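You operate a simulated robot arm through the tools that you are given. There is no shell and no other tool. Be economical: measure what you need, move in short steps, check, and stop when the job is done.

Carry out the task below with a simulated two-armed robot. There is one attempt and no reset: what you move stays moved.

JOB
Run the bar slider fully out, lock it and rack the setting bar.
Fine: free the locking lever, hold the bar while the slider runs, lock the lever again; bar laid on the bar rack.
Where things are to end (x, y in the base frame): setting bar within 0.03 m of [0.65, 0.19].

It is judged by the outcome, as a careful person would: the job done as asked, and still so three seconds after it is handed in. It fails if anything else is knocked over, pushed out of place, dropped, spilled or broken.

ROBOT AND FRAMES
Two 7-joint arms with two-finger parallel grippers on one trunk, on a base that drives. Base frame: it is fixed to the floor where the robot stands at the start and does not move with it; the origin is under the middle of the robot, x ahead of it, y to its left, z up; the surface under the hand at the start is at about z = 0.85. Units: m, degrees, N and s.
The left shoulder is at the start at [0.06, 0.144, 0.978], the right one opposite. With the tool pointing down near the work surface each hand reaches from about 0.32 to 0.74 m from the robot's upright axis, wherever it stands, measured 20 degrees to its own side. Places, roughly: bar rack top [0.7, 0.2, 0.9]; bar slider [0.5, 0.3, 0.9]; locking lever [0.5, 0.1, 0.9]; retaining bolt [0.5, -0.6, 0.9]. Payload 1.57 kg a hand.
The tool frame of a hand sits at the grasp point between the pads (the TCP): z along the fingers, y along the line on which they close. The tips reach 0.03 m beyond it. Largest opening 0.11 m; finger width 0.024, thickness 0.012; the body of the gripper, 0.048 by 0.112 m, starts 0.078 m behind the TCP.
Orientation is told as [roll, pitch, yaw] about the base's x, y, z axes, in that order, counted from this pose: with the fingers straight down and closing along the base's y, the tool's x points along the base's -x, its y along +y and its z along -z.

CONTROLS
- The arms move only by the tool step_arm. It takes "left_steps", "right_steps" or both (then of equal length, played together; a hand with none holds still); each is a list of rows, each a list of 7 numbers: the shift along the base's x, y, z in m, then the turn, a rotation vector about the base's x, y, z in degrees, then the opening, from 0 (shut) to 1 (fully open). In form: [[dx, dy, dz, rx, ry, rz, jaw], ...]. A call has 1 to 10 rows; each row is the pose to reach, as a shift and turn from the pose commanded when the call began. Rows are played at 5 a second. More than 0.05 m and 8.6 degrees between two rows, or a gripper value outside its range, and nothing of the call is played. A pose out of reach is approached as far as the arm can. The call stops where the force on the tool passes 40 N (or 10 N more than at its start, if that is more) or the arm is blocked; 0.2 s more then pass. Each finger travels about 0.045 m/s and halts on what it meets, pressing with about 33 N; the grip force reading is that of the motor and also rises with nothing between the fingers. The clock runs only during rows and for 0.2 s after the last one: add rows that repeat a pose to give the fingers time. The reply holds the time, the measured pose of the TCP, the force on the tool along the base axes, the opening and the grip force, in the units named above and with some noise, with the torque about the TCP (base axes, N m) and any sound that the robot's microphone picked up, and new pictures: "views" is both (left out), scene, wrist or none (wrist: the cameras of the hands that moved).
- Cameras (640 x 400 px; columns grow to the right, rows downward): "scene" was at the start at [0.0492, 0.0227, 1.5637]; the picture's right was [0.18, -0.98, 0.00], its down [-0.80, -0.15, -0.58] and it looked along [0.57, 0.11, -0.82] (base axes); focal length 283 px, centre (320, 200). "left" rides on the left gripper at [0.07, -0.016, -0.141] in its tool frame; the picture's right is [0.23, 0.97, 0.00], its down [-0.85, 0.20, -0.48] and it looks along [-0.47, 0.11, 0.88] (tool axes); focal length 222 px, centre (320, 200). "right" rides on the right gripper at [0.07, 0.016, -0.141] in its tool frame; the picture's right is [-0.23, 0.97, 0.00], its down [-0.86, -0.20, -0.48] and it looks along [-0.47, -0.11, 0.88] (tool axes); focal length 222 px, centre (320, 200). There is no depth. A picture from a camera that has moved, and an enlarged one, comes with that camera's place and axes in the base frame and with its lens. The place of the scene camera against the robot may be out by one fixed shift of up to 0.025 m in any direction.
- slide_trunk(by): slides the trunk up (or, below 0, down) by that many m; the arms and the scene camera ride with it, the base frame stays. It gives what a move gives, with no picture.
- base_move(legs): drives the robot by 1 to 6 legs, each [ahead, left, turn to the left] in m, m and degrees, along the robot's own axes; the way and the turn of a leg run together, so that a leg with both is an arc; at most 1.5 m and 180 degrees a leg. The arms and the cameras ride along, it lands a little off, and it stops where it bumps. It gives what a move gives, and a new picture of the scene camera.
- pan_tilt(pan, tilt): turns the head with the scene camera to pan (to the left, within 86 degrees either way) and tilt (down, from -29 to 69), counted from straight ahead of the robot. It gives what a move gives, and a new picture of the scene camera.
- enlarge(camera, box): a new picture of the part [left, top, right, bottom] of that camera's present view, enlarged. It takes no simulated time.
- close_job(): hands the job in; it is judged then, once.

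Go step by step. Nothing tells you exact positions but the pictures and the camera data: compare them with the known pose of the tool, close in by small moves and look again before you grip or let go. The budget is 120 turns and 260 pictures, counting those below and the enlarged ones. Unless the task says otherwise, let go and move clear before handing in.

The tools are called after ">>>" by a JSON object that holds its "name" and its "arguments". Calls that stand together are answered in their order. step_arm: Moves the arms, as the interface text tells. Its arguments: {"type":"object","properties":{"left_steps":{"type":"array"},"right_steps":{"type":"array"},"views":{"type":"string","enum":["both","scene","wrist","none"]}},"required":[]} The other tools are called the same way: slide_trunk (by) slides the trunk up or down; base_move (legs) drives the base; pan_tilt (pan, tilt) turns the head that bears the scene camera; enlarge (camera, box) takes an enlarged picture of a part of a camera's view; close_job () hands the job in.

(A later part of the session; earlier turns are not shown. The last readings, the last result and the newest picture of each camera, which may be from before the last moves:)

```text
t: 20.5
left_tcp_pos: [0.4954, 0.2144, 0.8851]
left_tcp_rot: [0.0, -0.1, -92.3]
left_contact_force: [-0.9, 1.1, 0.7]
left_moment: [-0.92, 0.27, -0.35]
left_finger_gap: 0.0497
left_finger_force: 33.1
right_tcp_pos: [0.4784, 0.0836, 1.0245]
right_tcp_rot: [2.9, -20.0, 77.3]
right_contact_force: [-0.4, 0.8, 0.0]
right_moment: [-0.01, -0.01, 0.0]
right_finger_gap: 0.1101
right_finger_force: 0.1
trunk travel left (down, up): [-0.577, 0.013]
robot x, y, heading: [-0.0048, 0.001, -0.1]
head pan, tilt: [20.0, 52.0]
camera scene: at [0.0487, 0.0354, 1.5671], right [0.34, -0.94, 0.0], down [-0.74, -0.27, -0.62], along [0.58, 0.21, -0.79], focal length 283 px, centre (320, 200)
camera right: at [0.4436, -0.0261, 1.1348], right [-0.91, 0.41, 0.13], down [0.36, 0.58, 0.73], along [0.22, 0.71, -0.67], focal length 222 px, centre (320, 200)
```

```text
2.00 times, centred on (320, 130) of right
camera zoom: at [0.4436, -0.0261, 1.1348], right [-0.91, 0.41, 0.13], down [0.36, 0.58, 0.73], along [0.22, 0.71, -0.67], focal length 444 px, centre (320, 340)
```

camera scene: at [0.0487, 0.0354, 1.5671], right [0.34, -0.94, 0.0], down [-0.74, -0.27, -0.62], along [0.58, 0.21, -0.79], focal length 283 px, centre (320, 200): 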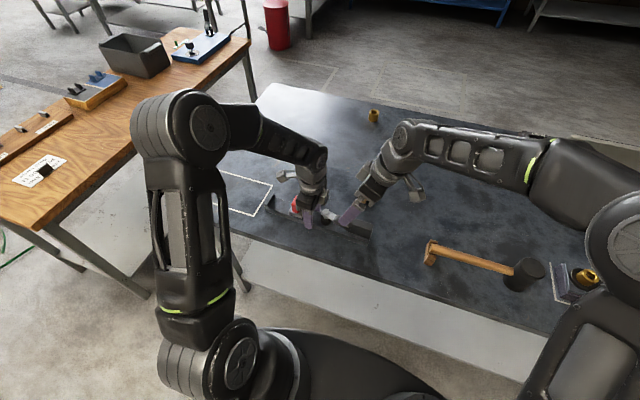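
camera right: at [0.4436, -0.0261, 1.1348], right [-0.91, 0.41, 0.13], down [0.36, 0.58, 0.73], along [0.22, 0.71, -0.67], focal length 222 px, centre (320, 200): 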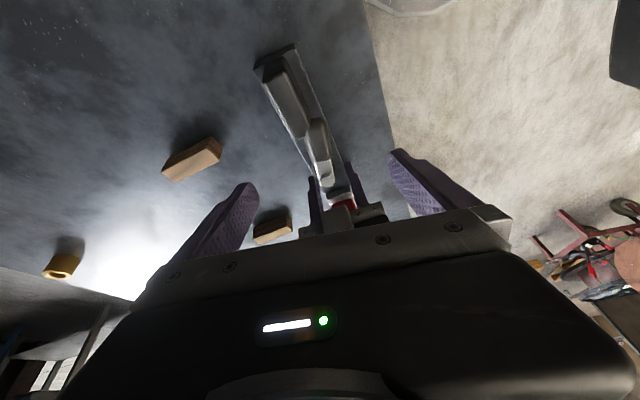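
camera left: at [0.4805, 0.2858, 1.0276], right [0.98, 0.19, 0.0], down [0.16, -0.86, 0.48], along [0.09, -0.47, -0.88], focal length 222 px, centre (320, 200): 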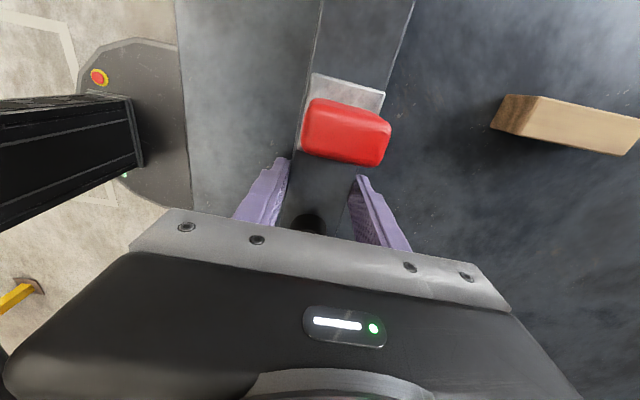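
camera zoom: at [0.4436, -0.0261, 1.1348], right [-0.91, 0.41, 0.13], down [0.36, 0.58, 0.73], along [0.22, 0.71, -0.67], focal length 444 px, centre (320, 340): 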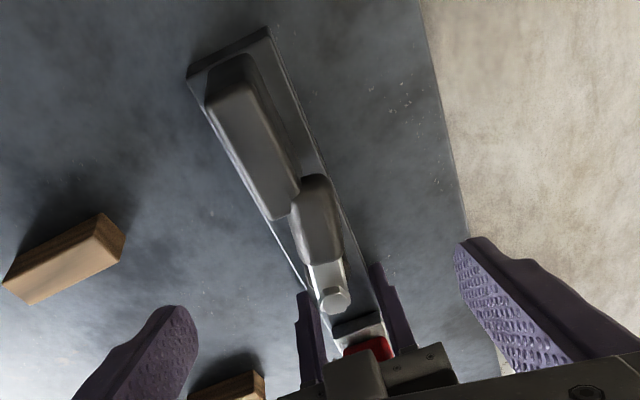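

The handle spans from (0.468, 0.096) to (0.488, 0.150), lying beside the end block. I lower the half-open fingers around it near y≈0.13.

>>> {"name": "step_arm", "arguments": {"right_steps": [[0.002, 0.02, -0.03, 0, 0, 0, 0.8], [0.002, 0.036, -0.06, 0, 0, 0, 0.6], [0.002, 0.036, -0.08, 0, 0, 0, 0.6], [0.002, 0.036, -0.1, 0, 0, 0, 0.6], [0.002, 0.036, -0.11, 0, 0, 0, 0.6], [0.002, 0.036, -0.11, 0, 0, 0, 0.6]], "views": "both"}}

>>> {"name": "enlarge", "arguments": {"camera": "scene", "box": [280, 160, 420, 260]}}

>>> {"name": "enlarge", "arguments": {"camera": "right", "box": [220, 30, 420, 230]}}

```text
t: 21.9
left_tcp_pos: [0.4954, 0.215, 0.8856]
left_tcp_rot: [-0.1, -0.1, -92.4]
left_contact_force: [-1.7, 0.7, -0.2]
left_moment: [-0.24, 0.08, -0.22]
left_finger_gap: 0.0497
left_finger_force: 32.9
right_tcp_pos: [0.4818, 0.1181, 0.9159]
right_tcp_rot: [3.1, -19.9, 77.4]
right_contact_force: [0.3, -1.1, 0.2]
right_moment: [0.02, -0.02, 0.01]
right_finger_gap: 0.0659
right_finger_force: 0.0
trunk travel left (down, up): [-0.577, 0.013]
robot x, y, heading: [0.0022, 0.0026, 0.1]
head pan, tilt: [20.0, 52.0]
camera scene: at [0.0486, 0.0353, 1.5671], right [0.34, -0.94, 0.0], down [-0.74, -0.27, -0.62], along [0.58, 0.21, -0.79], focal length 283 px, centre (320, 200)
camera right: at [0.4469, 0.008, 1.0253], right [-0.91, 0.4, 0.13], down [0.36, 0.58, 0.73], along [0.22, 0.71, -0.67], focal length 222 px, centre (320, 200)
```

scene: 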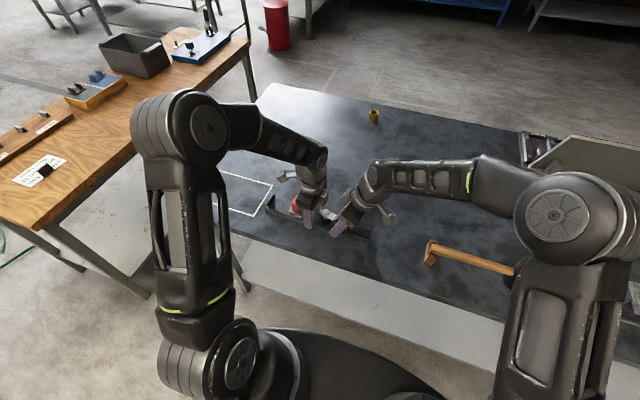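
right: 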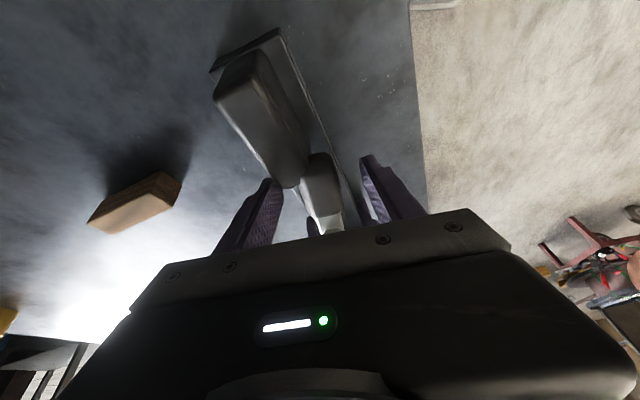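

```text
4.00 times, centred on (350, 210) of scene
camera zoom: at [0.0486, 0.0353, 1.5671], right [0.34, -0.94, 0.0], down [-0.74, -0.27, -0.62], along [0.58, 0.21, -0.79], focal length 1131 px, centre (200, 160)
```

zoom: 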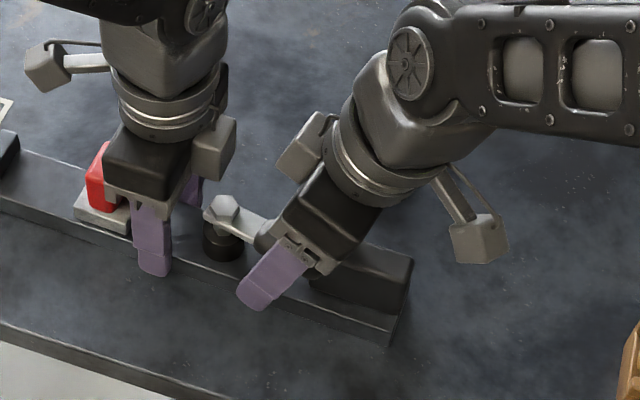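

```text
2.00 times, centred on (320, 130) of right
camera zoom: at [0.4469, 0.008, 1.0253], right [-0.91, 0.4, 0.13], down [0.36, 0.58, 0.73], along [0.22, 0.71, -0.67], focal length 444 px, centre (320, 340)
```

zoom: 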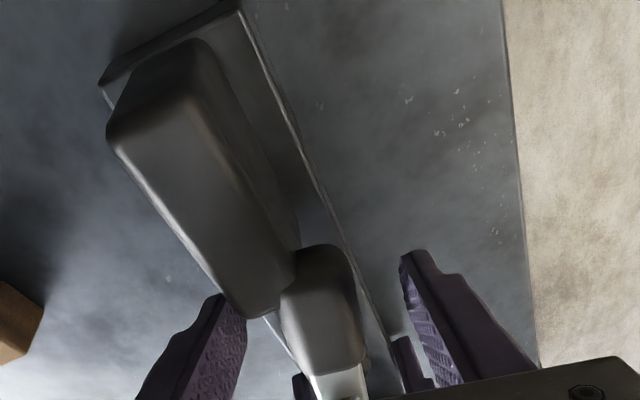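

The handle is between the fingers. I push it gently toward −x (away from the block) and watch the force.

>>> {"name": "step_arm", "arguments": {"right_steps": [[-0.01, 0, 0, 0, 0, 0, 0.6], [-0.02, 0, 0, 0, 0, 0, 0.6], [-0.025, 0, 0, 0, 0, 0, 0.6], [-0.03, 0, 0, 0, 0, 0, 0.6], [-0.035, 0, 0, 0, 0, 0, 0.6], [-0.04, 0, 0, 0, 0, 0, 0.6]], "views": "wrist"}}

>>> {"name": "enlarge", "arguments": {"camera": "scene", "box": [280, 160, 420, 260]}}

```text
t: 23.3
left_tcp_pos: [0.4938, 0.2164, 0.8854]
left_tcp_rot: [-0.1, 0.2, -92.3]
left_contact_force: [-22.1, 8.3, 4.7]
left_moment: [-0.31, 0.15, -1.48]
left_finger_gap: 0.0543
left_finger_force: 33.0
right_tcp_pos: [0.4435, 0.118, 0.9156]
right_tcp_rot: [2.8, -20.0, 77.3]
right_contact_force: [22.8, -8.3, 7.2]
right_moment: [-0.21, -0.51, 0.1]
right_finger_gap: 0.0871
right_finger_force: 12.0
trunk travel left (down, up): [-0.577, 0.013]
robot x, y, heading: [-0.0014, -0.0008, -0.1]
head pan, tilt: [20.0, 52.0]
camera right: at [0.4073, 0.0084, 1.0257], right [-0.91, 0.41, 0.12], down [0.36, 0.58, 0.73], along [0.23, 0.71, -0.67], focal length 222 px, centre (320, 200)
```

right: 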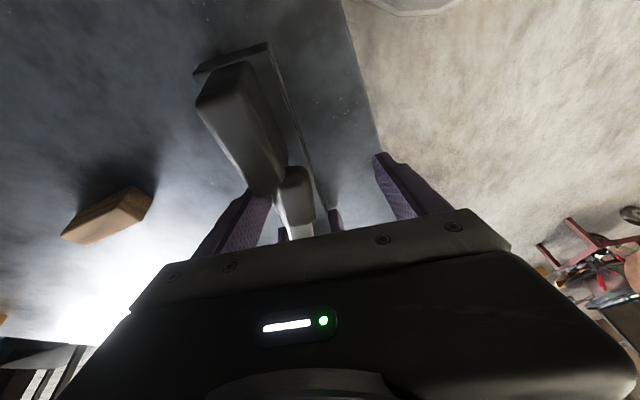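

```text
4.00 times, centred on (350, 210) of scene
camera zoom: at [0.0479, 0.0347, 1.5671], right [0.34, -0.94, 0.0], down [-0.74, -0.27, -0.62], along [0.58, 0.21, -0.79], focal length 1131 px, centre (200, 160)
```

zoom: 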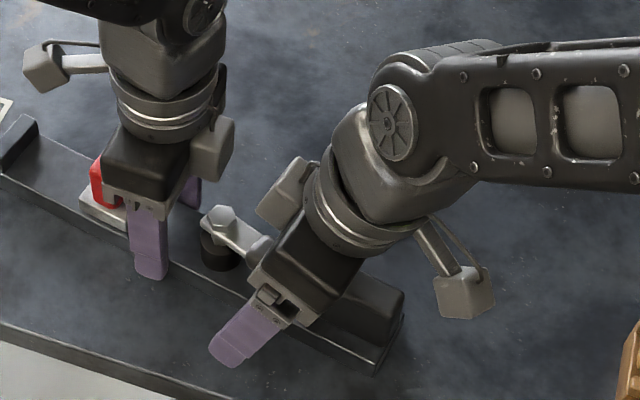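

Pushing toward −x reached 23 N with the bar slightly turning but no lever motion, so that seems to be the stop. I'll back off and try the other way, over the block.

>>> {"name": "step_arm", "arguments": {"right_steps": [[0.02, 0, 0, 0, 0, 0, 0.6], [0.04, 0, 0, 0, 0, 0, 0.6], [0.05, 0, 0, 0, 0, 0, 0.6], [0.055, 0, 0, 0, 0, 0, 0.6], [0.06, 0, 0, 0, 0, 0, 0.6], [0.064, 0, 0, 0, 0, 0, 0.6]], "views": "wrist"}}

>>> {"name": "enlarge", "arguments": {"camera": "scene", "box": [280, 160, 420, 260]}}

```text
t: 24.7
left_tcp_pos: [0.4951, 0.2139, 0.8863]
left_tcp_rot: [0.0, 0.0, -92.3]
left_contact_force: [4.6, 0.4, 0.9]
left_moment: [0.08, -0.04, -0.28]
left_finger_gap: 0.0499
left_finger_force: 33.2
right_tcp_pos: [0.5049, 0.1195, 0.9152]
right_tcp_rot: [3.0, -20.0, 77.4]
right_contact_force: [-3.1, -1.5, -0.5]
right_moment: [-0.01, -0.03, 0.0]
right_finger_gap: 0.0688
right_finger_force: 1.3
trunk travel left (down, up): [-0.577, 0.013]
robot x, y, heading: [-0.0025, -0.0023, -0.1]
head pan, tilt: [20.0, 52.0]
camera right: at [0.4704, 0.009, 1.0247], right [-0.91, 0.4, 0.13], down [0.36, 0.58, 0.73], along [0.22, 0.71, -0.67], focal length 222 px, centre (320, 200)
```

right: 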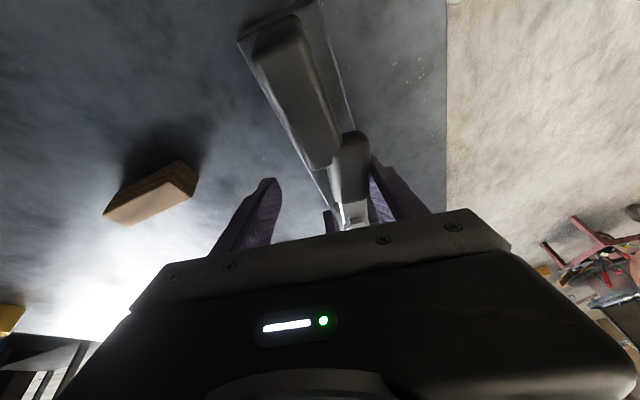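

```text
4.00 times, centred on (350, 210) of scene
camera zoom: at [0.0486, 0.0351, 1.5671], right [0.34, -0.94, 0.0], down [-0.74, -0.27, -0.62], along [0.58, 0.21, -0.79], focal length 1131 px, centre (200, 160)
```

zoom: 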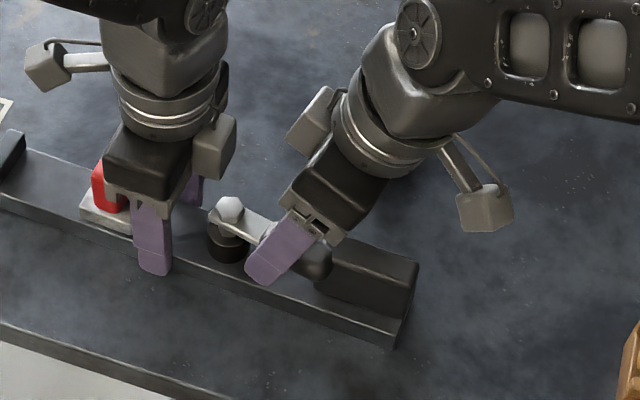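

The near finger just touches the handle (3 N). I continue toward +x.

>>> {"name": "step_arm", "arguments": {"right_steps": [[0.005, 0, 0, 0, 0, 0, 0.6], [0.01, 0, 0, 0, 0, 0, 0.6], [0.015, 0, 0, 0, 0, 0, 0.6], [0.02, 0, 0, 0, 0, 0, 0.6], [0.025, 0, 0, 0, 0, 0, 0.6]], "views": "wrist"}}

>>> {"name": "enlarge", "arguments": {"camera": "scene", "box": [280, 160, 420, 260]}}

```text
t: 25.9
left_tcp_pos: [0.4969, 0.2148, 0.887]
left_tcp_rot: [0.3, 0.0, -92.1]
left_contact_force: [26.5, 4.8, -5.0]
left_moment: [0.23, 0.38, 1.26]
left_finger_gap: 0.0525
left_finger_force: 32.3
right_tcp_pos: [0.5286, 0.1202, 0.9161]
right_tcp_rot: [3.3, -19.9, 77.5]
right_contact_force: [-27.8, -2.1, 7.3]
right_moment: [0.16, 0.37, 0.74]
right_finger_gap: 0.09
right_finger_force: 13.5
trunk travel left (down, up): [-0.577, 0.013]
robot x, y, heading: [-0.0031, -0.0018, 0.0]
head pan, tilt: [20.0, 52.0]
camera right: at [0.4942, 0.0105, 1.0258], right [-0.91, 0.4, 0.13], down [0.36, 0.58, 0.73], along [0.22, 0.71, -0.67], focal length 222 px, centre (320, 200)
```

right: 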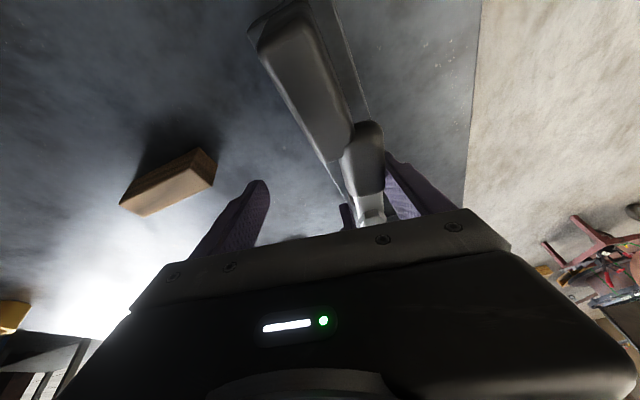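

```text
4.00 times, centred on (350, 210) of scene
camera zoom: at [0.0482, 0.0352, 1.5672], right [0.34, -0.94, 0.0], down [-0.74, -0.27, -0.62], along [0.58, 0.21, -0.79], focal length 1131 px, centre (200, 160)
```

zoom: 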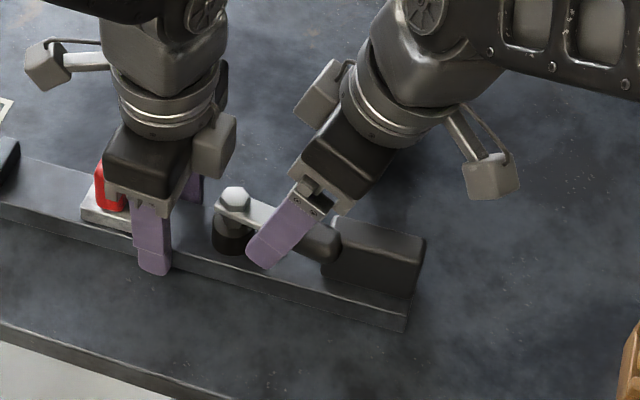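

Both pushes turned the whole bar, not the lever; the lever is firmly locked and my hold sits too far from it. New plan: right hand grips the bar by its end block (y≈0.065), left hand pokes the handle with one finger toward −x. First the right hand withdraws up.

>>> {"name": "step_arm", "arguments": {"right_steps": [[-0.02, 0, 0, 0, 0, 0, 0.6], [-0.035, 0, 0, 0, 0, 0, 0.8], [-0.035, -0.01, 0.04, 0, 0, 0, 1], [-0.035, -0.03, 0.08, 0, 0, 0, 1], [-0.035, -0.06, 0.12, 0, 0, 0, 1], [-0.035, -0.1, 0.15, 0, 0, 0, 1]], "views": "none"}}

>>> {"name": "step_arm", "arguments": {"left_steps": [[0, 0, 0, 0, 0, 0, 0.6], [0, 0, 0, 0, 0, 0, 1], [0, 0, 0, 0, 0, 0, 1], [0, 0, 0, 0, 0, 0, 1], [0, 0, 0.04, 0, 0, 0, 1], [0, 0.03, 0.08, 0, 0, 0, 1], [0, 0.06, 0.13, 0, 0, 0, 1], [0, 0.08, 0.17, 0, 0, 0, 1], [0, 0.08, 0.2, 0, 0, 0, 1]], "views": "both"}}

>>> {"name": "enlarge", "arguments": {"camera": "left", "box": [260, 50, 420, 170]}}

>>> {"name": "enlarge", "arguments": {"camera": "scene", "box": [280, 160, 420, 260]}}

```text
t: 27.3
left_tcp_pos: [0.4949, 0.2146, 0.8851]
left_tcp_rot: [-0.1, 0.0, -92.3]
left_contact_force: [0.3, -0.5, -8.0]
left_moment: [0.02, -0.08, 0.25]
left_finger_gap: 0.0501
left_finger_force: 33.3
right_tcp_pos: [0.4945, 0.021, 1.0661]
right_tcp_rot: [3.0, -19.8, 77.3]
right_contact_force: [-0.6, 0.3, 0.4]
right_moment: [0.02, 0.03, 0.01]
right_finger_gap: 0.1099
right_finger_force: 0.0
trunk travel left (down, up): [-0.577, 0.013]
robot x, y, heading: [-0.0016, -0.0041, 0.0]
head pan, tilt: [20.0, 52.0]
```

```text
refused: row 7 steps farther than a row can; nothing moved
```

```text
3.33 times, centred on (340, 110) of left
camera zoom: at [0.4806, 0.2857, 1.0273], right [0.98, 0.19, 0.0], down [0.17, -0.86, 0.48], along [0.09, -0.47, -0.88], focal length 740 px, centre (253, 500)
```

zoom: 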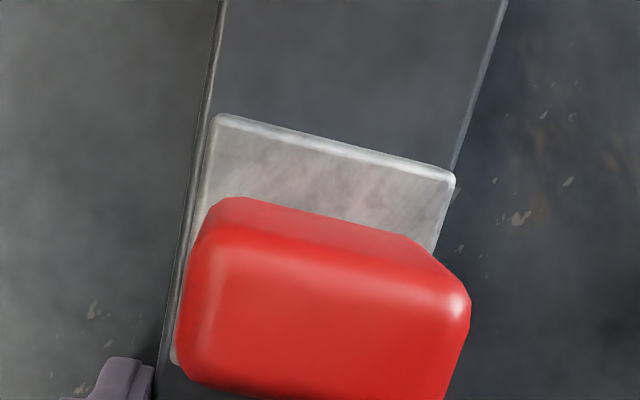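

```text
4.00 times, centred on (350, 210) of scene
camera zoom: at [0.0488, 0.0345, 1.5669], right [0.34, -0.94, 0.0], down [-0.74, -0.27, -0.62], along [0.58, 0.21, -0.79], focal length 1131 px, centre (200, 160)
```

zoom: 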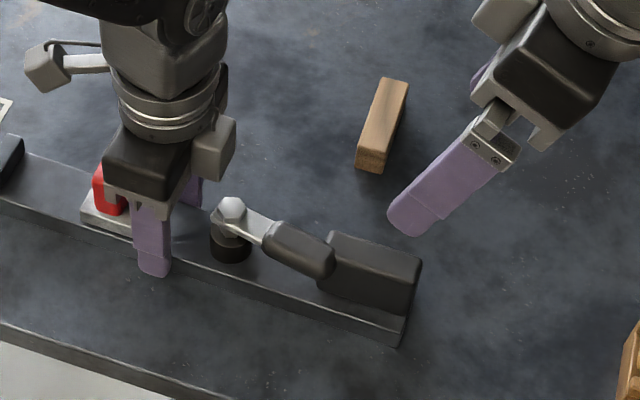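

The left hand now lets go and rises so I can view the lever from above.

>>> {"name": "step_arm", "arguments": {"left_steps": [[0, 0, 0, 0, 0, 0, 0.6], [0, 0, 0, 0, 0, 0, 1], [0, 0, 0, 0, 0, 0, 1], [0, 0, 0, 0, 0, 0, 1], [0, 0, 0.045, 0, 0, 0, 1], [0, 0, 0.09, 0, 0, 0, 1], [0, 0, 0.135, 0, 0, 0, 1], [0, 0, 0.18, 0, 0, 0, 1], [0, 0, 0.225, 0, 0, 0, 1], [0, 0, 0.255, 0, 0, 0, 1]], "views": "wrist"}}

>>> {"name": "enlarge", "arguments": {"camera": "left", "box": [260, 110, 420, 230]}}

>>> {"name": "enlarge", "arguments": {"camera": "scene", "box": [290, 180, 390, 250]}}

```text
t: 29.5
left_tcp_pos: [0.4906, 0.2147, 1.1399]
left_tcp_rot: [0.0, -0.1, -92.3]
left_contact_force: [0.2, 0.9, 0.5]
left_moment: [0.04, -0.03, 0.02]
left_finger_gap: 0.11
left_finger_force: 0.1
right_tcp_pos: [0.4943, 0.0209, 1.0671]
right_tcp_rot: [3.0, -20.0, 77.5]
right_contact_force: [0.1, -0.1, 0.4]
right_moment: [0.0, 0.02, 0.01]
right_finger_gap: 0.1102
right_finger_force: 0.1
trunk travel left (down, up): [-0.577, 0.013]
robot x, y, heading: [-0.0005, 0.0002, -0.1]
head pan, tilt: [20.0, 52.0]
camera left: at [0.4759, 0.2865, 1.2818], right [0.98, 0.19, 0.0], down [0.16, -0.86, 0.48], along [0.09, -0.47, -0.88], focal length 222 px, centre (320, 200)
```

left: 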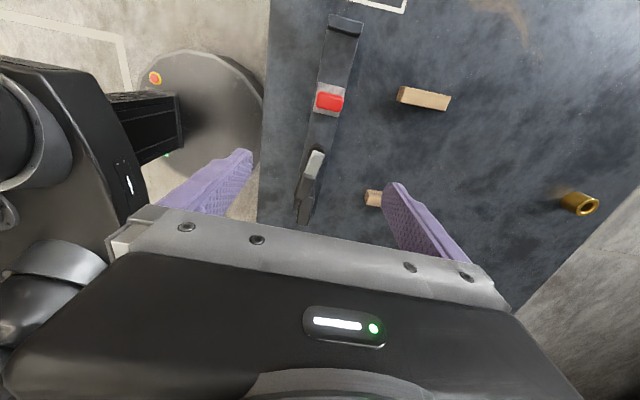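

```text
3.33 times, centred on (340, 170) of left
camera zoom: at [0.4759, 0.2865, 1.2818], right [0.98, 0.19, 0.0], down [0.16, -0.86, 0.48], along [0.09, -0.47, -0.88], focal length 740 px, centre (253, 300)
```

zoom: 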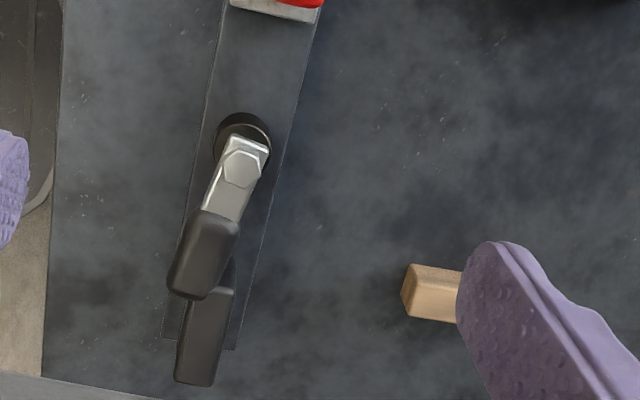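

```text
5.71 times, centred on (340, 215) of scene
camera zoom: at [0.0485, 0.0349, 1.567], right [0.34, -0.94, 0.0], down [-0.74, -0.27, -0.62], along [0.58, 0.21, -0.79], focal length 1616 px, centre (206, 114)
```

zoom: 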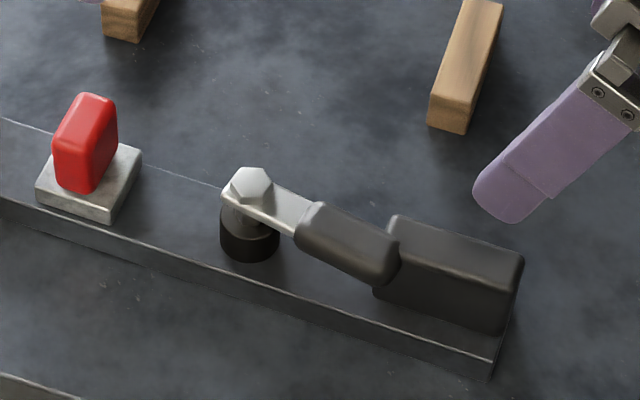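

I need to know whether the handle lies above the block; I lower the left hand over the bar's left end, tilted, for a flatter view along the bar.

>>> {"name": "step_arm", "arguments": {"left_steps": [[0.002, 0.03, -0.02, -4, 0, 0, 1], [0.004, 0.06, -0.05, -8, 0, 0, 1], [0.006, 0.085, -0.09, -12, 0, 0, 1], [0.006, 0.085, -0.135, -14, 0, 0, 1], [0.006, 0.085, -0.18, -15, 0, 0, 1]], "views": "wrist"}}

>>> {"name": "enlarge", "arguments": {"camera": "left", "box": [240, 40, 400, 160]}}

```text
t: 30.7
left_tcp_pos: [0.5012, 0.3009, 0.9608]
left_tcp_rot: [0.6, -15.1, -92.4]
left_contact_force: [0.3, 0.9, -0.5]
left_moment: [-0.02, 0.0, 0.0]
left_finger_gap: 0.1099
left_finger_force: 0.2
right_tcp_pos: [0.494, 0.0227, 1.066]
right_tcp_rot: [3.0, -19.9, 77.5]
right_contact_force: [-1.0, 0.0, 0.5]
right_moment: [-0.04, 0.02, -0.02]
right_finger_gap: 0.1101
right_finger_force: 0.1
trunk travel left (down, up): [-0.577, 0.013]
robot x, y, heading: [0.0037, -0.003, -0.1]
head pan, tilt: [20.0, 52.0]
camera left: at [0.4859, 0.4062, 1.08], right [0.98, 0.18, -0.05], down [0.16, -0.71, 0.69], along [0.09, -0.68, -0.73], focal length 222 px, centre (320, 200)
```

left: 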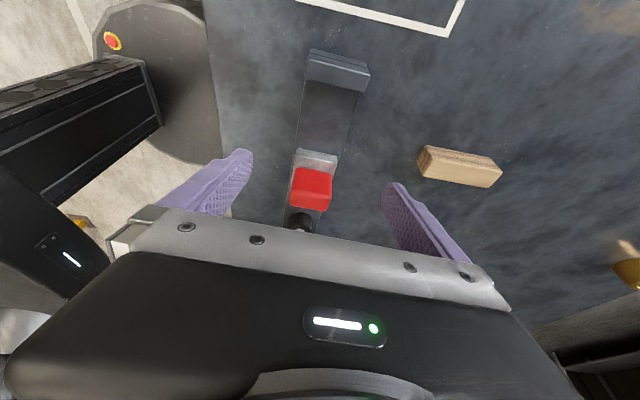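

```text
3.33 times, centred on (320, 100) of left
camera zoom: at [0.4859, 0.4062, 1.08], right [0.98, 0.18, -0.05], down [0.16, -0.71, 0.69], along [0.09, -0.68, -0.73], focal length 740 px, centre (320, 533)
```

zoom: 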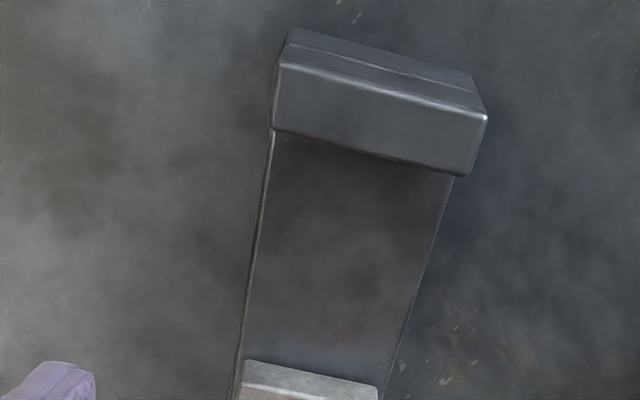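

The flat view doesn't reach the lever, so I go on with the new hold: right hand grips the bar beside its end block at y≈0.065 (bar axis now about 1.5° off y, centre (0.4945, 0.197)).

>>> {"name": "step_arm", "arguments": {"right_steps": [[-0.001, 0.01, -0.03, 0, 0, 4, 1], [-0.002, 0.02, -0.07, 0, 0, 8, 1], [-0.003, 0.03, -0.11, 0, 0, 11, 1], [-0.003, 0.037, -0.15, 0, 0, 11, 1], [-0.003, 0.037, -0.17, 0, 0, 11, 1], [-0.003, 0.037, -0.18, 0, 0, 11, 1]], "views": "wrist"}}

>>> {"name": "enlarge", "arguments": {"camera": "scene", "box": [290, 180, 400, 250]}}

```text
t: 32.1
left_tcp_pos: [0.4998, 0.3005, 0.9624]
left_tcp_rot: [0.6, -15.0, -92.4]
left_contact_force: [-0.3, -0.4, -0.8]
left_moment: [-0.04, 0.0, 0.0]
left_finger_gap: 0.1099
left_finger_force: 0.0
right_tcp_pos: [0.4926, 0.0579, 0.886]
right_tcp_rot: [3.0, -19.9, 88.4]
right_contact_force: [0.5, -1.2, 0.2]
right_moment: [-0.03, -0.01, -0.02]
right_finger_gap: 0.1101
right_finger_force: 0.1
trunk travel left (down, up): [-0.577, 0.013]
robot x, y, heading: [-0.0009, 0.0036, -0.1]
head pan, tilt: [20.0, 52.0]
camera right: at [0.4794, -0.0554, 0.9964], right [-0.97, 0.22, 0.13], down [0.24, 0.64, 0.73], along [0.08, 0.74, -0.67], focal length 222 px, centre (320, 200)
```

right: 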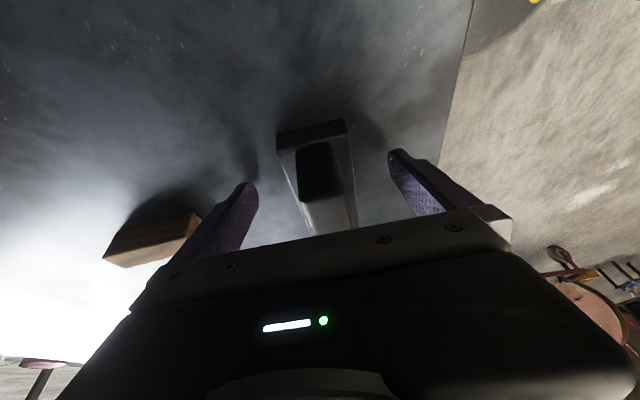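

```text
5.71 times, centred on (345, 215) of scene
camera zoom: at [0.0487, 0.0351, 1.5671], right [0.34, -0.94, 0.0], down [-0.74, -0.27, -0.62], along [0.58, 0.21, -0.79], focal length 1616 px, centre (177, 114)
```

zoom: 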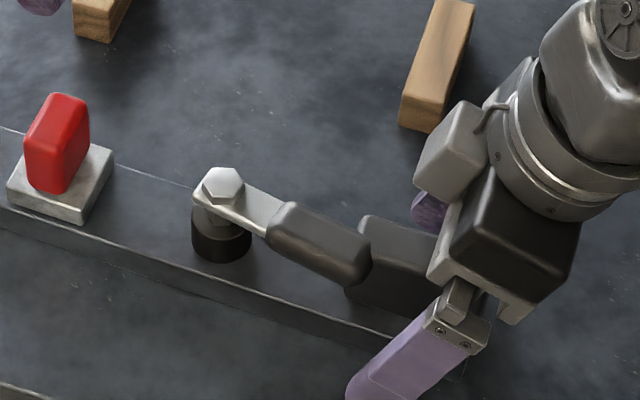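

Right fingers straddle the bar and block correctly. I close them while the left hand rises and starts turning back to close along y.

>>> {"name": "step_arm", "arguments": {"right_steps": [[0, 0, 0, 0, 0, 0, 0.6], [0, 0, 0, 0, 0, 0, 0.3], [0, 0, 0, 0, 0, 0, 0.2], [0, 0, 0, 0, 0, 0, 0.2], [0, 0, 0, 0, 0, 0, 0.2], [0, 0, 0, 0, 0, 0, 0.2], [0, 0, 0, 0, 0, 0, 0.2], [0, 0, 0, 0, 0, 0, 0.2]], "left_steps": [[0, -0.01, 0.02, 7.5, 0, 0, 1], [0, -0.02, 0.05, 15, 0, 0, 1], [0, -0.03, 0.09, 15, 0, 0, 1], [0, -0.03, 0.1, 15, 0, 0, 1], [0, -0.03, 0.1, 15, 0, 0, 1], [0, -0.03, 0.1, 15, 0, 0, 1], [0, -0.03, 0.1, 15, 0, 0, 1], [0, -0.03, 0.1, 15, 0, 0, 1]], "views": "none"}}

>>> {"name": "step_arm", "arguments": {"left_steps": [[0, -0.01, 0, 0, 0, 8.5, 1], [0, -0.02, 0, 0, 0, 17, 1], [0, -0.03, 0, 0, 0, 25.5, 1], [0, -0.04, 0, 0, 0, 34, 1], [0, -0.05, 0, 0, 0, 42.5, 1], [0, -0.06, 0, 0, 0, 51, 1], [0, -0.07, 0, 0, 0, 59.5, 1], [0.01, -0.08, 0, 0, 0, 68, 1], [0.02, -0.09, 0, 0, 0, 76.5, 1], [0.02, -0.09, 0, 0, 0, 85, 1]], "views": "both"}}

>>> {"name": "enlarge", "arguments": {"camera": "scene", "box": [290, 180, 400, 250]}}

```text
t: 33.9
left_tcp_pos: [0.5009, 0.2696, 1.0621]
left_tcp_rot: [-0.1, 0.0, -92.3]
left_contact_force: [-0.6, -0.1, 0.2]
left_moment: [-0.03, 0.02, 0.0]
left_finger_gap: 0.1101
left_finger_force: 0.0
right_tcp_pos: [0.4927, 0.0594, 0.8862]
right_tcp_rot: [3.0, -19.9, 88.3]
right_contact_force: [-3.0, -0.7, -0.5]
right_moment: [-0.08, -0.22, -0.07]
right_finger_gap: 0.0504
right_finger_force: 32.5
trunk travel left (down, up): [-0.577, 0.013]
robot x, y, heading: [0.0011, 0.0005, 0.0]
head pan, tilt: [20.0, 52.0]
```

```text
t: 36.1
left_tcp_pos: [0.5183, 0.1802, 1.0601]
left_tcp_rot: [0.1, -0.1, -7.1]
left_contact_force: [-0.1, 0.0, -0.2]
left_moment: [0.01, 0.02, 0.01]
left_finger_gap: 0.11
left_finger_force: 0.2
right_tcp_pos: [0.493, 0.0588, 0.8861]
right_tcp_rot: [3.0, -20.0, 88.4]
right_contact_force: [-0.3, -1.2, 1.6]
right_moment: [0.09, -0.31, -0.5]
right_finger_gap: 0.0501
right_finger_force: 32.7
trunk travel left (down, up): [-0.577, 0.013]
robot x, y, heading: [-0.0015, 0.0004, -0.2]
head pan, tilt: [20.0, 52.0]
camera scene: at [0.0484, 0.0349, 1.5671], right [0.34, -0.94, 0.0], down [-0.74, -0.27, -0.62], along [0.58, 0.21, -0.79], focal length 283 px, centre (320, 200)
camera left: at [0.4466, 0.174, 1.2022], right [-0.1, 0.99, 0.0], down [0.87, 0.09, 0.48], along [0.48, 0.05, -0.88], focal length 222 px, centre (320, 200)
```

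scene: 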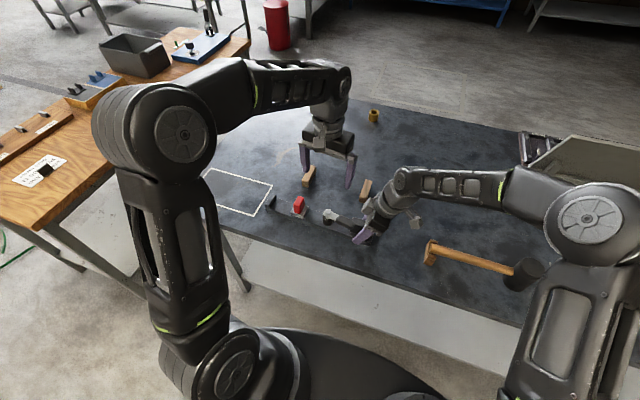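
left: 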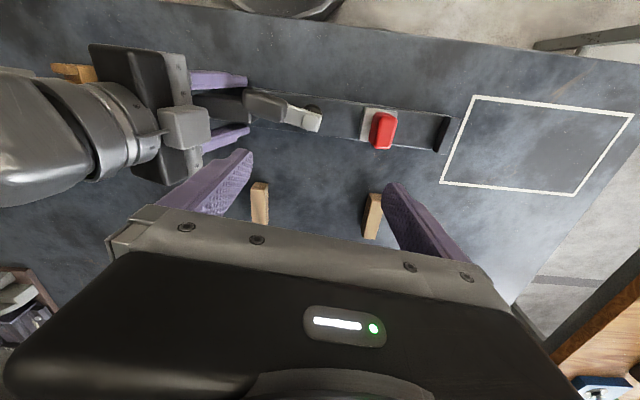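

```text
5.71 times, centred on (345, 215) of scene
camera zoom: at [0.0484, 0.0349, 1.5671], right [0.34, -0.94, 0.0], down [-0.74, -0.27, -0.62], along [0.58, 0.21, -0.79], focal length 1616 px, centre (177, 114)
```

zoom: 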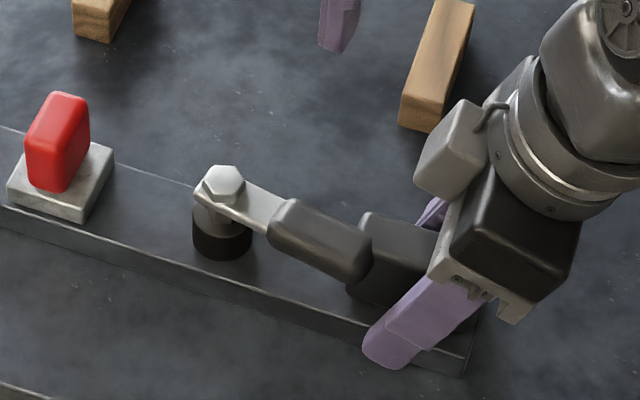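

The bar is held near the block. The left camera has a good view of the lever; I zoom for its exact place.

>>> {"name": "enlarge", "arguments": {"camera": "left", "box": [200, 60, 360, 160]}}

```text
4.00 times, centred on (280, 110) of left
camera zoom: at [0.4466, 0.174, 1.2022], right [-0.1, 0.99, 0.0], down [0.87, 0.09, 0.48], along [0.48, 0.05, -0.88], focal length 888 px, centre (480, 560)
```

zoom: 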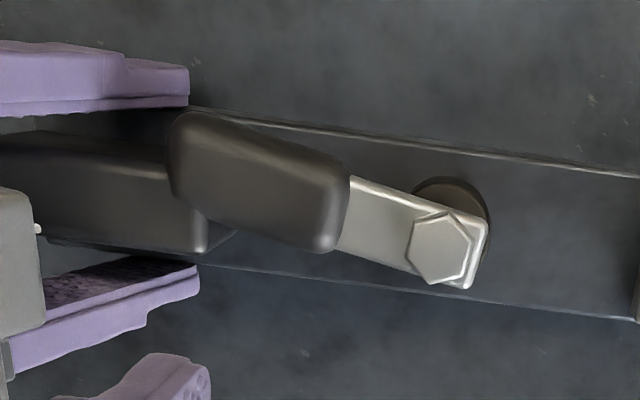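

From above, the handle overlaps the block in plan, so it lies above it. I set the left hand's right finger on the handle's far (+x) side near y≈0.108, ready to push toward −x.

>>> {"name": "step_arm", "arguments": {"left_steps": [[0.01, -0.004, -0.03, 0, 0, 3.5, 1], [0.014, -0.01, -0.06, 0, 0, 7, 1], [0.016, -0.01, -0.1, 0, 0, 7, 1], [0.016, -0.01, -0.13, 0, 0, 7, 1], [0.016, -0.01, -0.145, 0, 0, 7, 1], [0.016, -0.01, -0.145, 0, 0, 7, 1]], "views": "wrist"}}

>>> {"name": "enlarge", "arguments": {"camera": "scene", "box": [280, 165, 400, 250]}}

>>> {"name": "enlarge", "arguments": {"camera": "left", "box": [150, 40, 350, 200]}}

```text
t: 37.5
left_tcp_pos: [0.537, 0.1695, 0.9137]
left_tcp_rot: [0.0, -0.1, -0.3]
left_contact_force: [-0.5, 0.3, 0.8]
left_moment: [-0.01, -0.01, 0.02]
left_finger_gap: 0.1101
left_finger_force: 0.1
right_tcp_pos: [0.4924, 0.0587, 0.8862]
right_tcp_rot: [3.0, -19.9, 88.5]
right_contact_force: [0.9, 0.5, 2.8]
right_moment: [-0.16, -0.37, -0.52]
right_finger_gap: 0.0503
right_finger_force: 33.2
trunk travel left (down, up): [-0.577, 0.013]
robot x, y, heading: [-0.0026, -0.0006, 0.3]
head pan, tilt: [20.0, 52.0]
camera left: at [0.4653, 0.1548, 1.0557], right [-0.22, 0.97, 0.0], down [0.86, 0.2, 0.48], along [0.47, 0.11, -0.88], focal length 222 px, centre (320, 200)
```

left: 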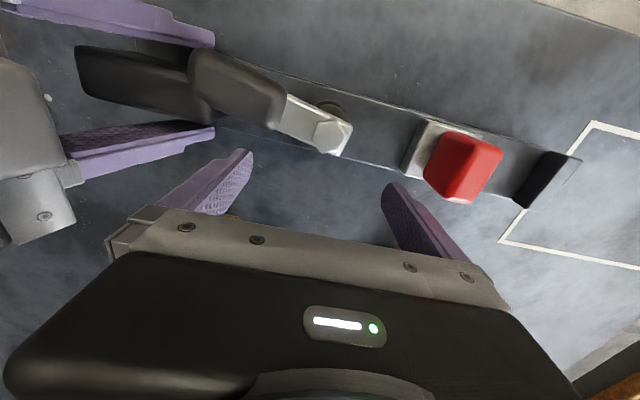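

```text
4.71 times, centred on (340, 208) of scene
camera zoom: at [0.0484, 0.035, 1.5671], right [0.34, -0.94, 0.0], down [-0.74, -0.27, -0.62], along [0.58, 0.21, -0.79], focal length 1331 px, centre (226, 165)
```

zoom: 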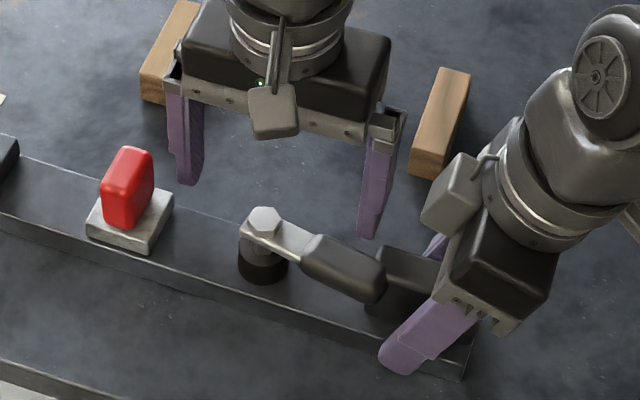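

```text
2.50 times, centred on (250, 120) of left
camera zoom: at [0.4653, 0.1548, 1.0557], right [-0.22, 0.97, 0.0], down [0.86, 0.2, 0.48], along [0.47, 0.11, -0.88], focal length 555 px, centre (495, 400)
```

zoom: 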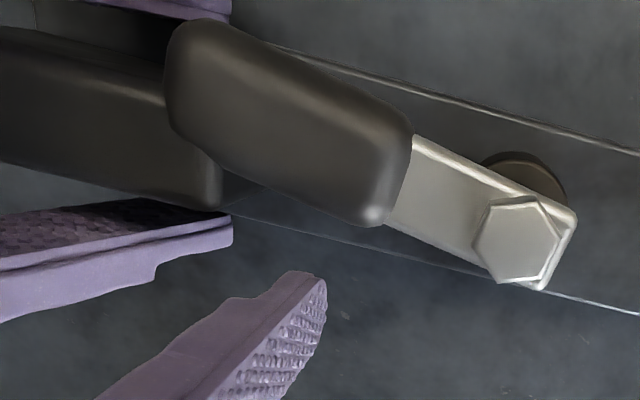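

In place. I push the handle slowly toward −x.

>>> {"name": "step_arm", "arguments": {"left_steps": [[-0.015, 0, 0, 0, 0, 0, 1], [-0.025, 0, 0, 0, 0, 0, 1], [-0.03, 0, 0, 0, 0, 0, 1], [-0.035, 0, 0, 0, 0, 0, 1], [-0.04, 0, 0, 0, 0, 0, 1], [-0.045, 0, 0, 0, 0, 0, 1]], "views": "wrist"}}

>>> {"name": "enlarge", "arguments": {"camera": "scene", "box": [280, 165, 400, 250]}}

```text
t: 38.9
left_tcp_pos: [0.4903, 0.1707, 0.9131]
left_tcp_rot: [0.0, 0.0, -0.4]
left_contact_force: [4.7, -5.2, 0.2]
left_moment: [-0.12, -0.09, -0.17]
left_finger_gap: 0.1071
left_finger_force: 0.0
right_tcp_pos: [0.4932, 0.0588, 0.8858]
right_tcp_rot: [3.1, -20.0, 88.3]
right_contact_force: [-3.6, 4.2, -0.4]
right_moment: [0.16, -0.18, 0.43]
right_finger_gap: 0.052
right_finger_force: 32.9
trunk travel left (down, up): [-0.577, 0.013]
robot x, y, heading: [-0.0013, -0.0002, -0.1]
head pan, tilt: [20.0, 52.0]
camera left: at [0.4199, 0.1559, 1.0562], right [-0.22, 0.98, 0.0], down [0.86, 0.2, 0.48], along [0.47, 0.11, -0.88], focal length 222 px, centre (320, 200)
```

left: 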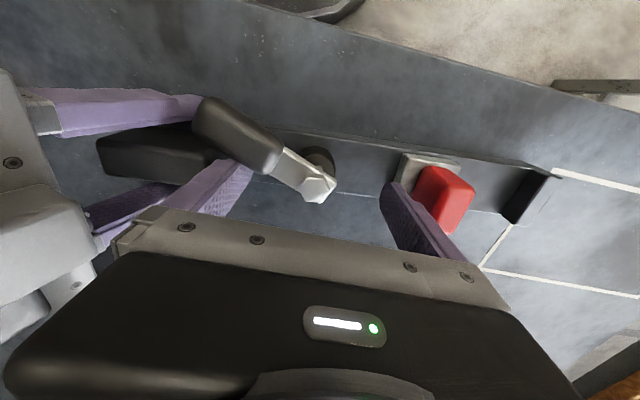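

```text
4.71 times, centred on (340, 208) of scene
camera zoom: at [0.0492, 0.035, 1.567], right [0.34, -0.94, 0.0], down [-0.74, -0.27, -0.62], along [0.58, 0.21, -0.79], focal length 1331 px, centre (226, 165)
```

zoom: 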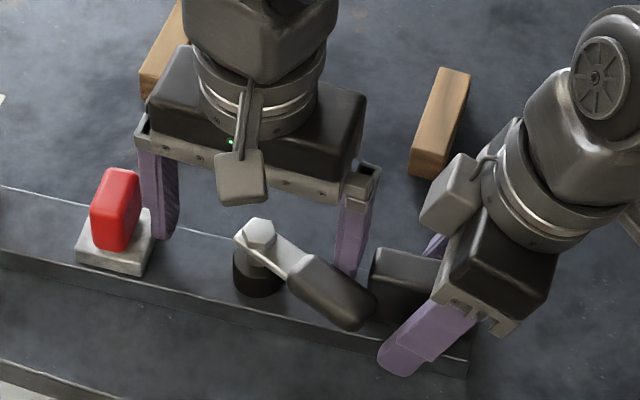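

The lever yields with only 5 N and is swinging toward −x. I carry on, staying clear of the slider with the other finger.

>>> {"name": "step_arm", "arguments": {"left_steps": [[-0.008, 0, 0, 0, 0, 0, 1], [-0.016, 0, 0, 0, 0, 0, 1], [-0.024, 0, 0, 0, 0, 0, 1], [-0.032, 0, 0, 0, 0, 0, 1], [-0.04, 0, 0, 0, 0, 0, 1]], "views": "wrist"}}

>>> {"name": "enlarge", "arguments": {"camera": "scene", "box": [280, 165, 400, 250]}}

```text
t: 40.1
left_tcp_pos: [0.4498, 0.1712, 0.9145]
left_tcp_rot: [-0.1, 0.0, -0.3]
left_contact_force: [3.6, -3.8, 0.4]
left_moment: [-0.01, -0.09, -0.13]
left_finger_gap: 0.1073
left_finger_force: 0.1
right_tcp_pos: [0.4919, 0.0595, 0.8872]
right_tcp_rot: [3.1, -19.8, 88.3]
right_contact_force: [-5.2, 5.4, 0.0]
right_moment: [0.3, -0.15, 0.69]
right_finger_gap: 0.052
right_finger_force: 33.1
trunk travel left (down, up): [-0.577, 0.013]
robot x, y, heading: [0.0039, -0.0013, -0.2]
head pan, tilt: [20.0, 52.0]
camera left: at [0.3798, 0.1558, 1.0572], right [-0.22, 0.98, 0.0], down [0.86, 0.19, 0.48], along [0.47, 0.11, -0.88], focal length 222 px, centre (320, 200)
```

left: 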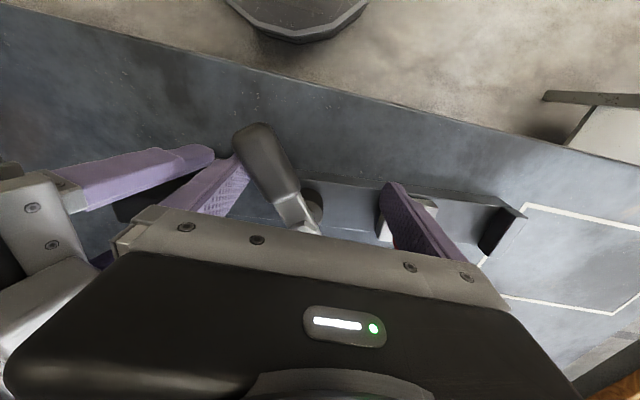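

```text
4.71 times, centred on (340, 208) of scene
camera zoom: at [0.0488, 0.0352, 1.5671], right [0.34, -0.94, 0.0], down [-0.74, -0.27, -0.62], along [0.58, 0.21, -0.79], focal length 1331 px, centre (226, 165)
```

zoom: 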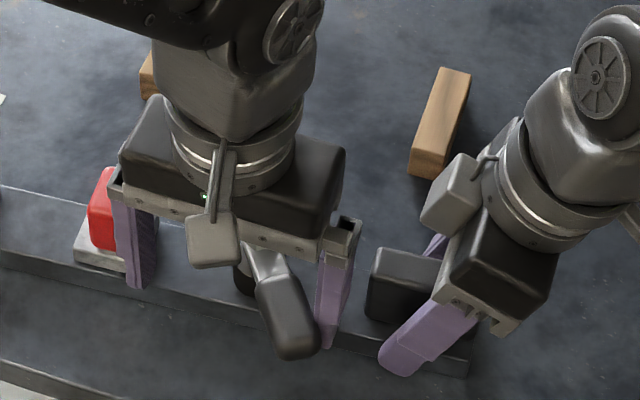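

The lever is about 55° open. I follow its arc toward +y to open it fully.

>>> {"name": "step_arm", "arguments": {"left_steps": [[-0.008, 0.008, 0, 0, 0, 0, 1], [-0.012, 0.018, 0, 0, 0, 0, 1], [-0.013, 0.028, 0, 0, 0, 0, 1], [-0.013, 0.038, 0, 0, 0, 0, 1]], "views": "wrist"}}

>>> {"name": "enlarge", "arguments": {"camera": "scene", "box": [280, 165, 400, 250]}}

```text
t: 41.1
left_tcp_pos: [0.4372, 0.2088, 0.9165]
left_tcp_rot: [-0.1, -0.1, -0.3]
left_contact_force: [2.1, -5.2, -0.3]
left_moment: [-0.01, -0.01, 0.15]
left_finger_gap: 0.1099
left_finger_force: 0.1
right_tcp_pos: [0.4927, 0.0599, 0.8869]
right_tcp_rot: [3.1, -20.0, 88.3]
right_contact_force: [-3.3, 6.4, -0.7]
right_moment: [0.13, -0.16, 0.37]
right_finger_gap: 0.0507
right_finger_force: 32.6
trunk travel left (down, up): [-0.577, 0.013]
robot x, y, heading: [0.0016, 0.001, 0.2]
head pan, tilt: [20.0, 52.0]
camera left: at [0.3661, 0.1946, 1.0581], right [-0.22, 0.97, 0.0], down [0.86, 0.2, 0.48], along [0.47, 0.11, -0.88], focal length 222 px, centre (320, 200)
```

left: 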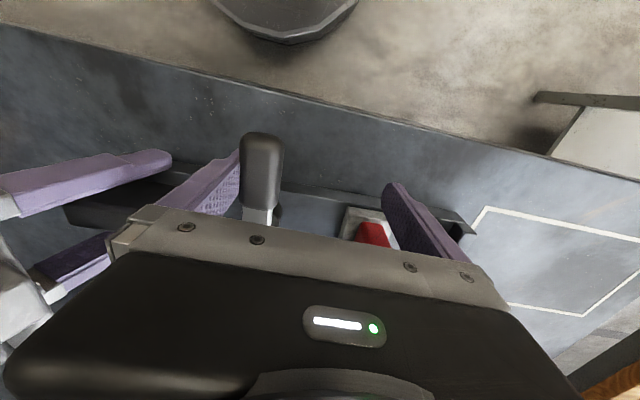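

```text
4.71 times, centred on (340, 208) of scene
camera zoom: at [0.0488, 0.0353, 1.5671], right [0.34, -0.94, 0.0], down [-0.74, -0.27, -0.62], along [0.58, 0.21, -0.79], focal length 1331 px, centre (226, 165)
```

zoom: 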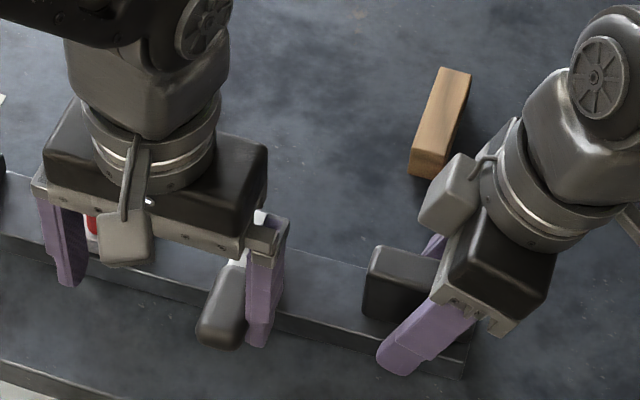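

The lever stands near 80–90° open with little resistance. I raise the left hand and look at slider and lever.

>>> {"name": "step_arm", "arguments": {"left_steps": [[0, -0.004, 0.01, 0, 0, 0, 1], [0, -0.004, 0.05, 0, 0, 0, 1], [0, 0.01, 0.1, 0, 0, 0, 1], [0, 0.03, 0.14, 0, 0, 0, 1]], "views": "wrist"}}

>>> {"name": "enlarge", "arguments": {"camera": "left", "box": [200, 80, 480, 240]}}

>>> {"name": "enlarge", "arguments": {"camera": "scene", "box": [250, 165, 390, 250]}}

```text
refused: row 3 steps farther than a row can; nothing moved
```

```text
2.29 times, centred on (340, 160) of left
camera zoom: at [0.3661, 0.1946, 1.0581], right [-0.22, 0.97, 0.0], down [0.86, 0.2, 0.48], along [0.47, 0.11, -0.88], focal length 508 px, centre (274, 291)
```

zoom: 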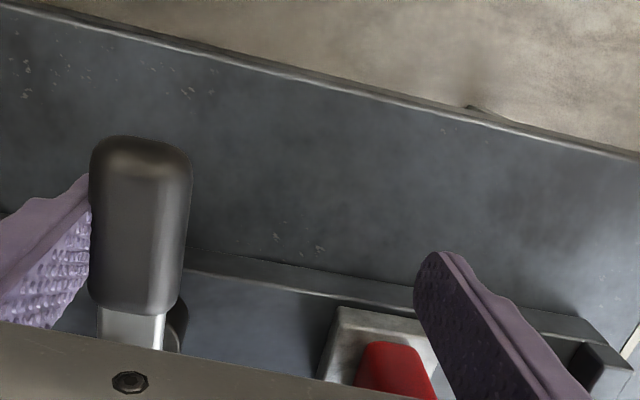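

```text
4.57 times, centred on (320, 208) of scene
camera zoom: at [0.0488, 0.0353, 1.5671], right [0.34, -0.94, 0.0], down [-0.74, -0.27, -0.62], along [0.58, 0.21, -0.79], focal length 1293 px, centre (320, 166)
```

zoom: 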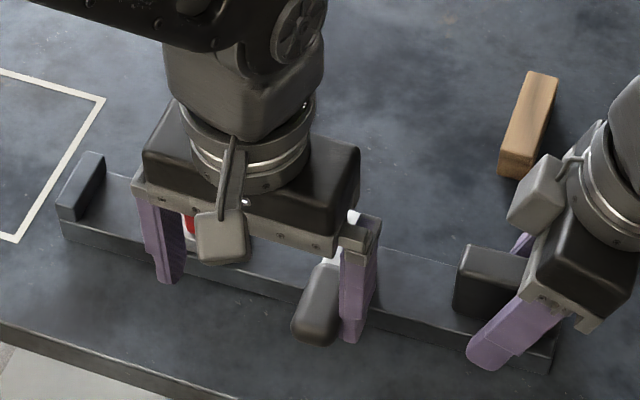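

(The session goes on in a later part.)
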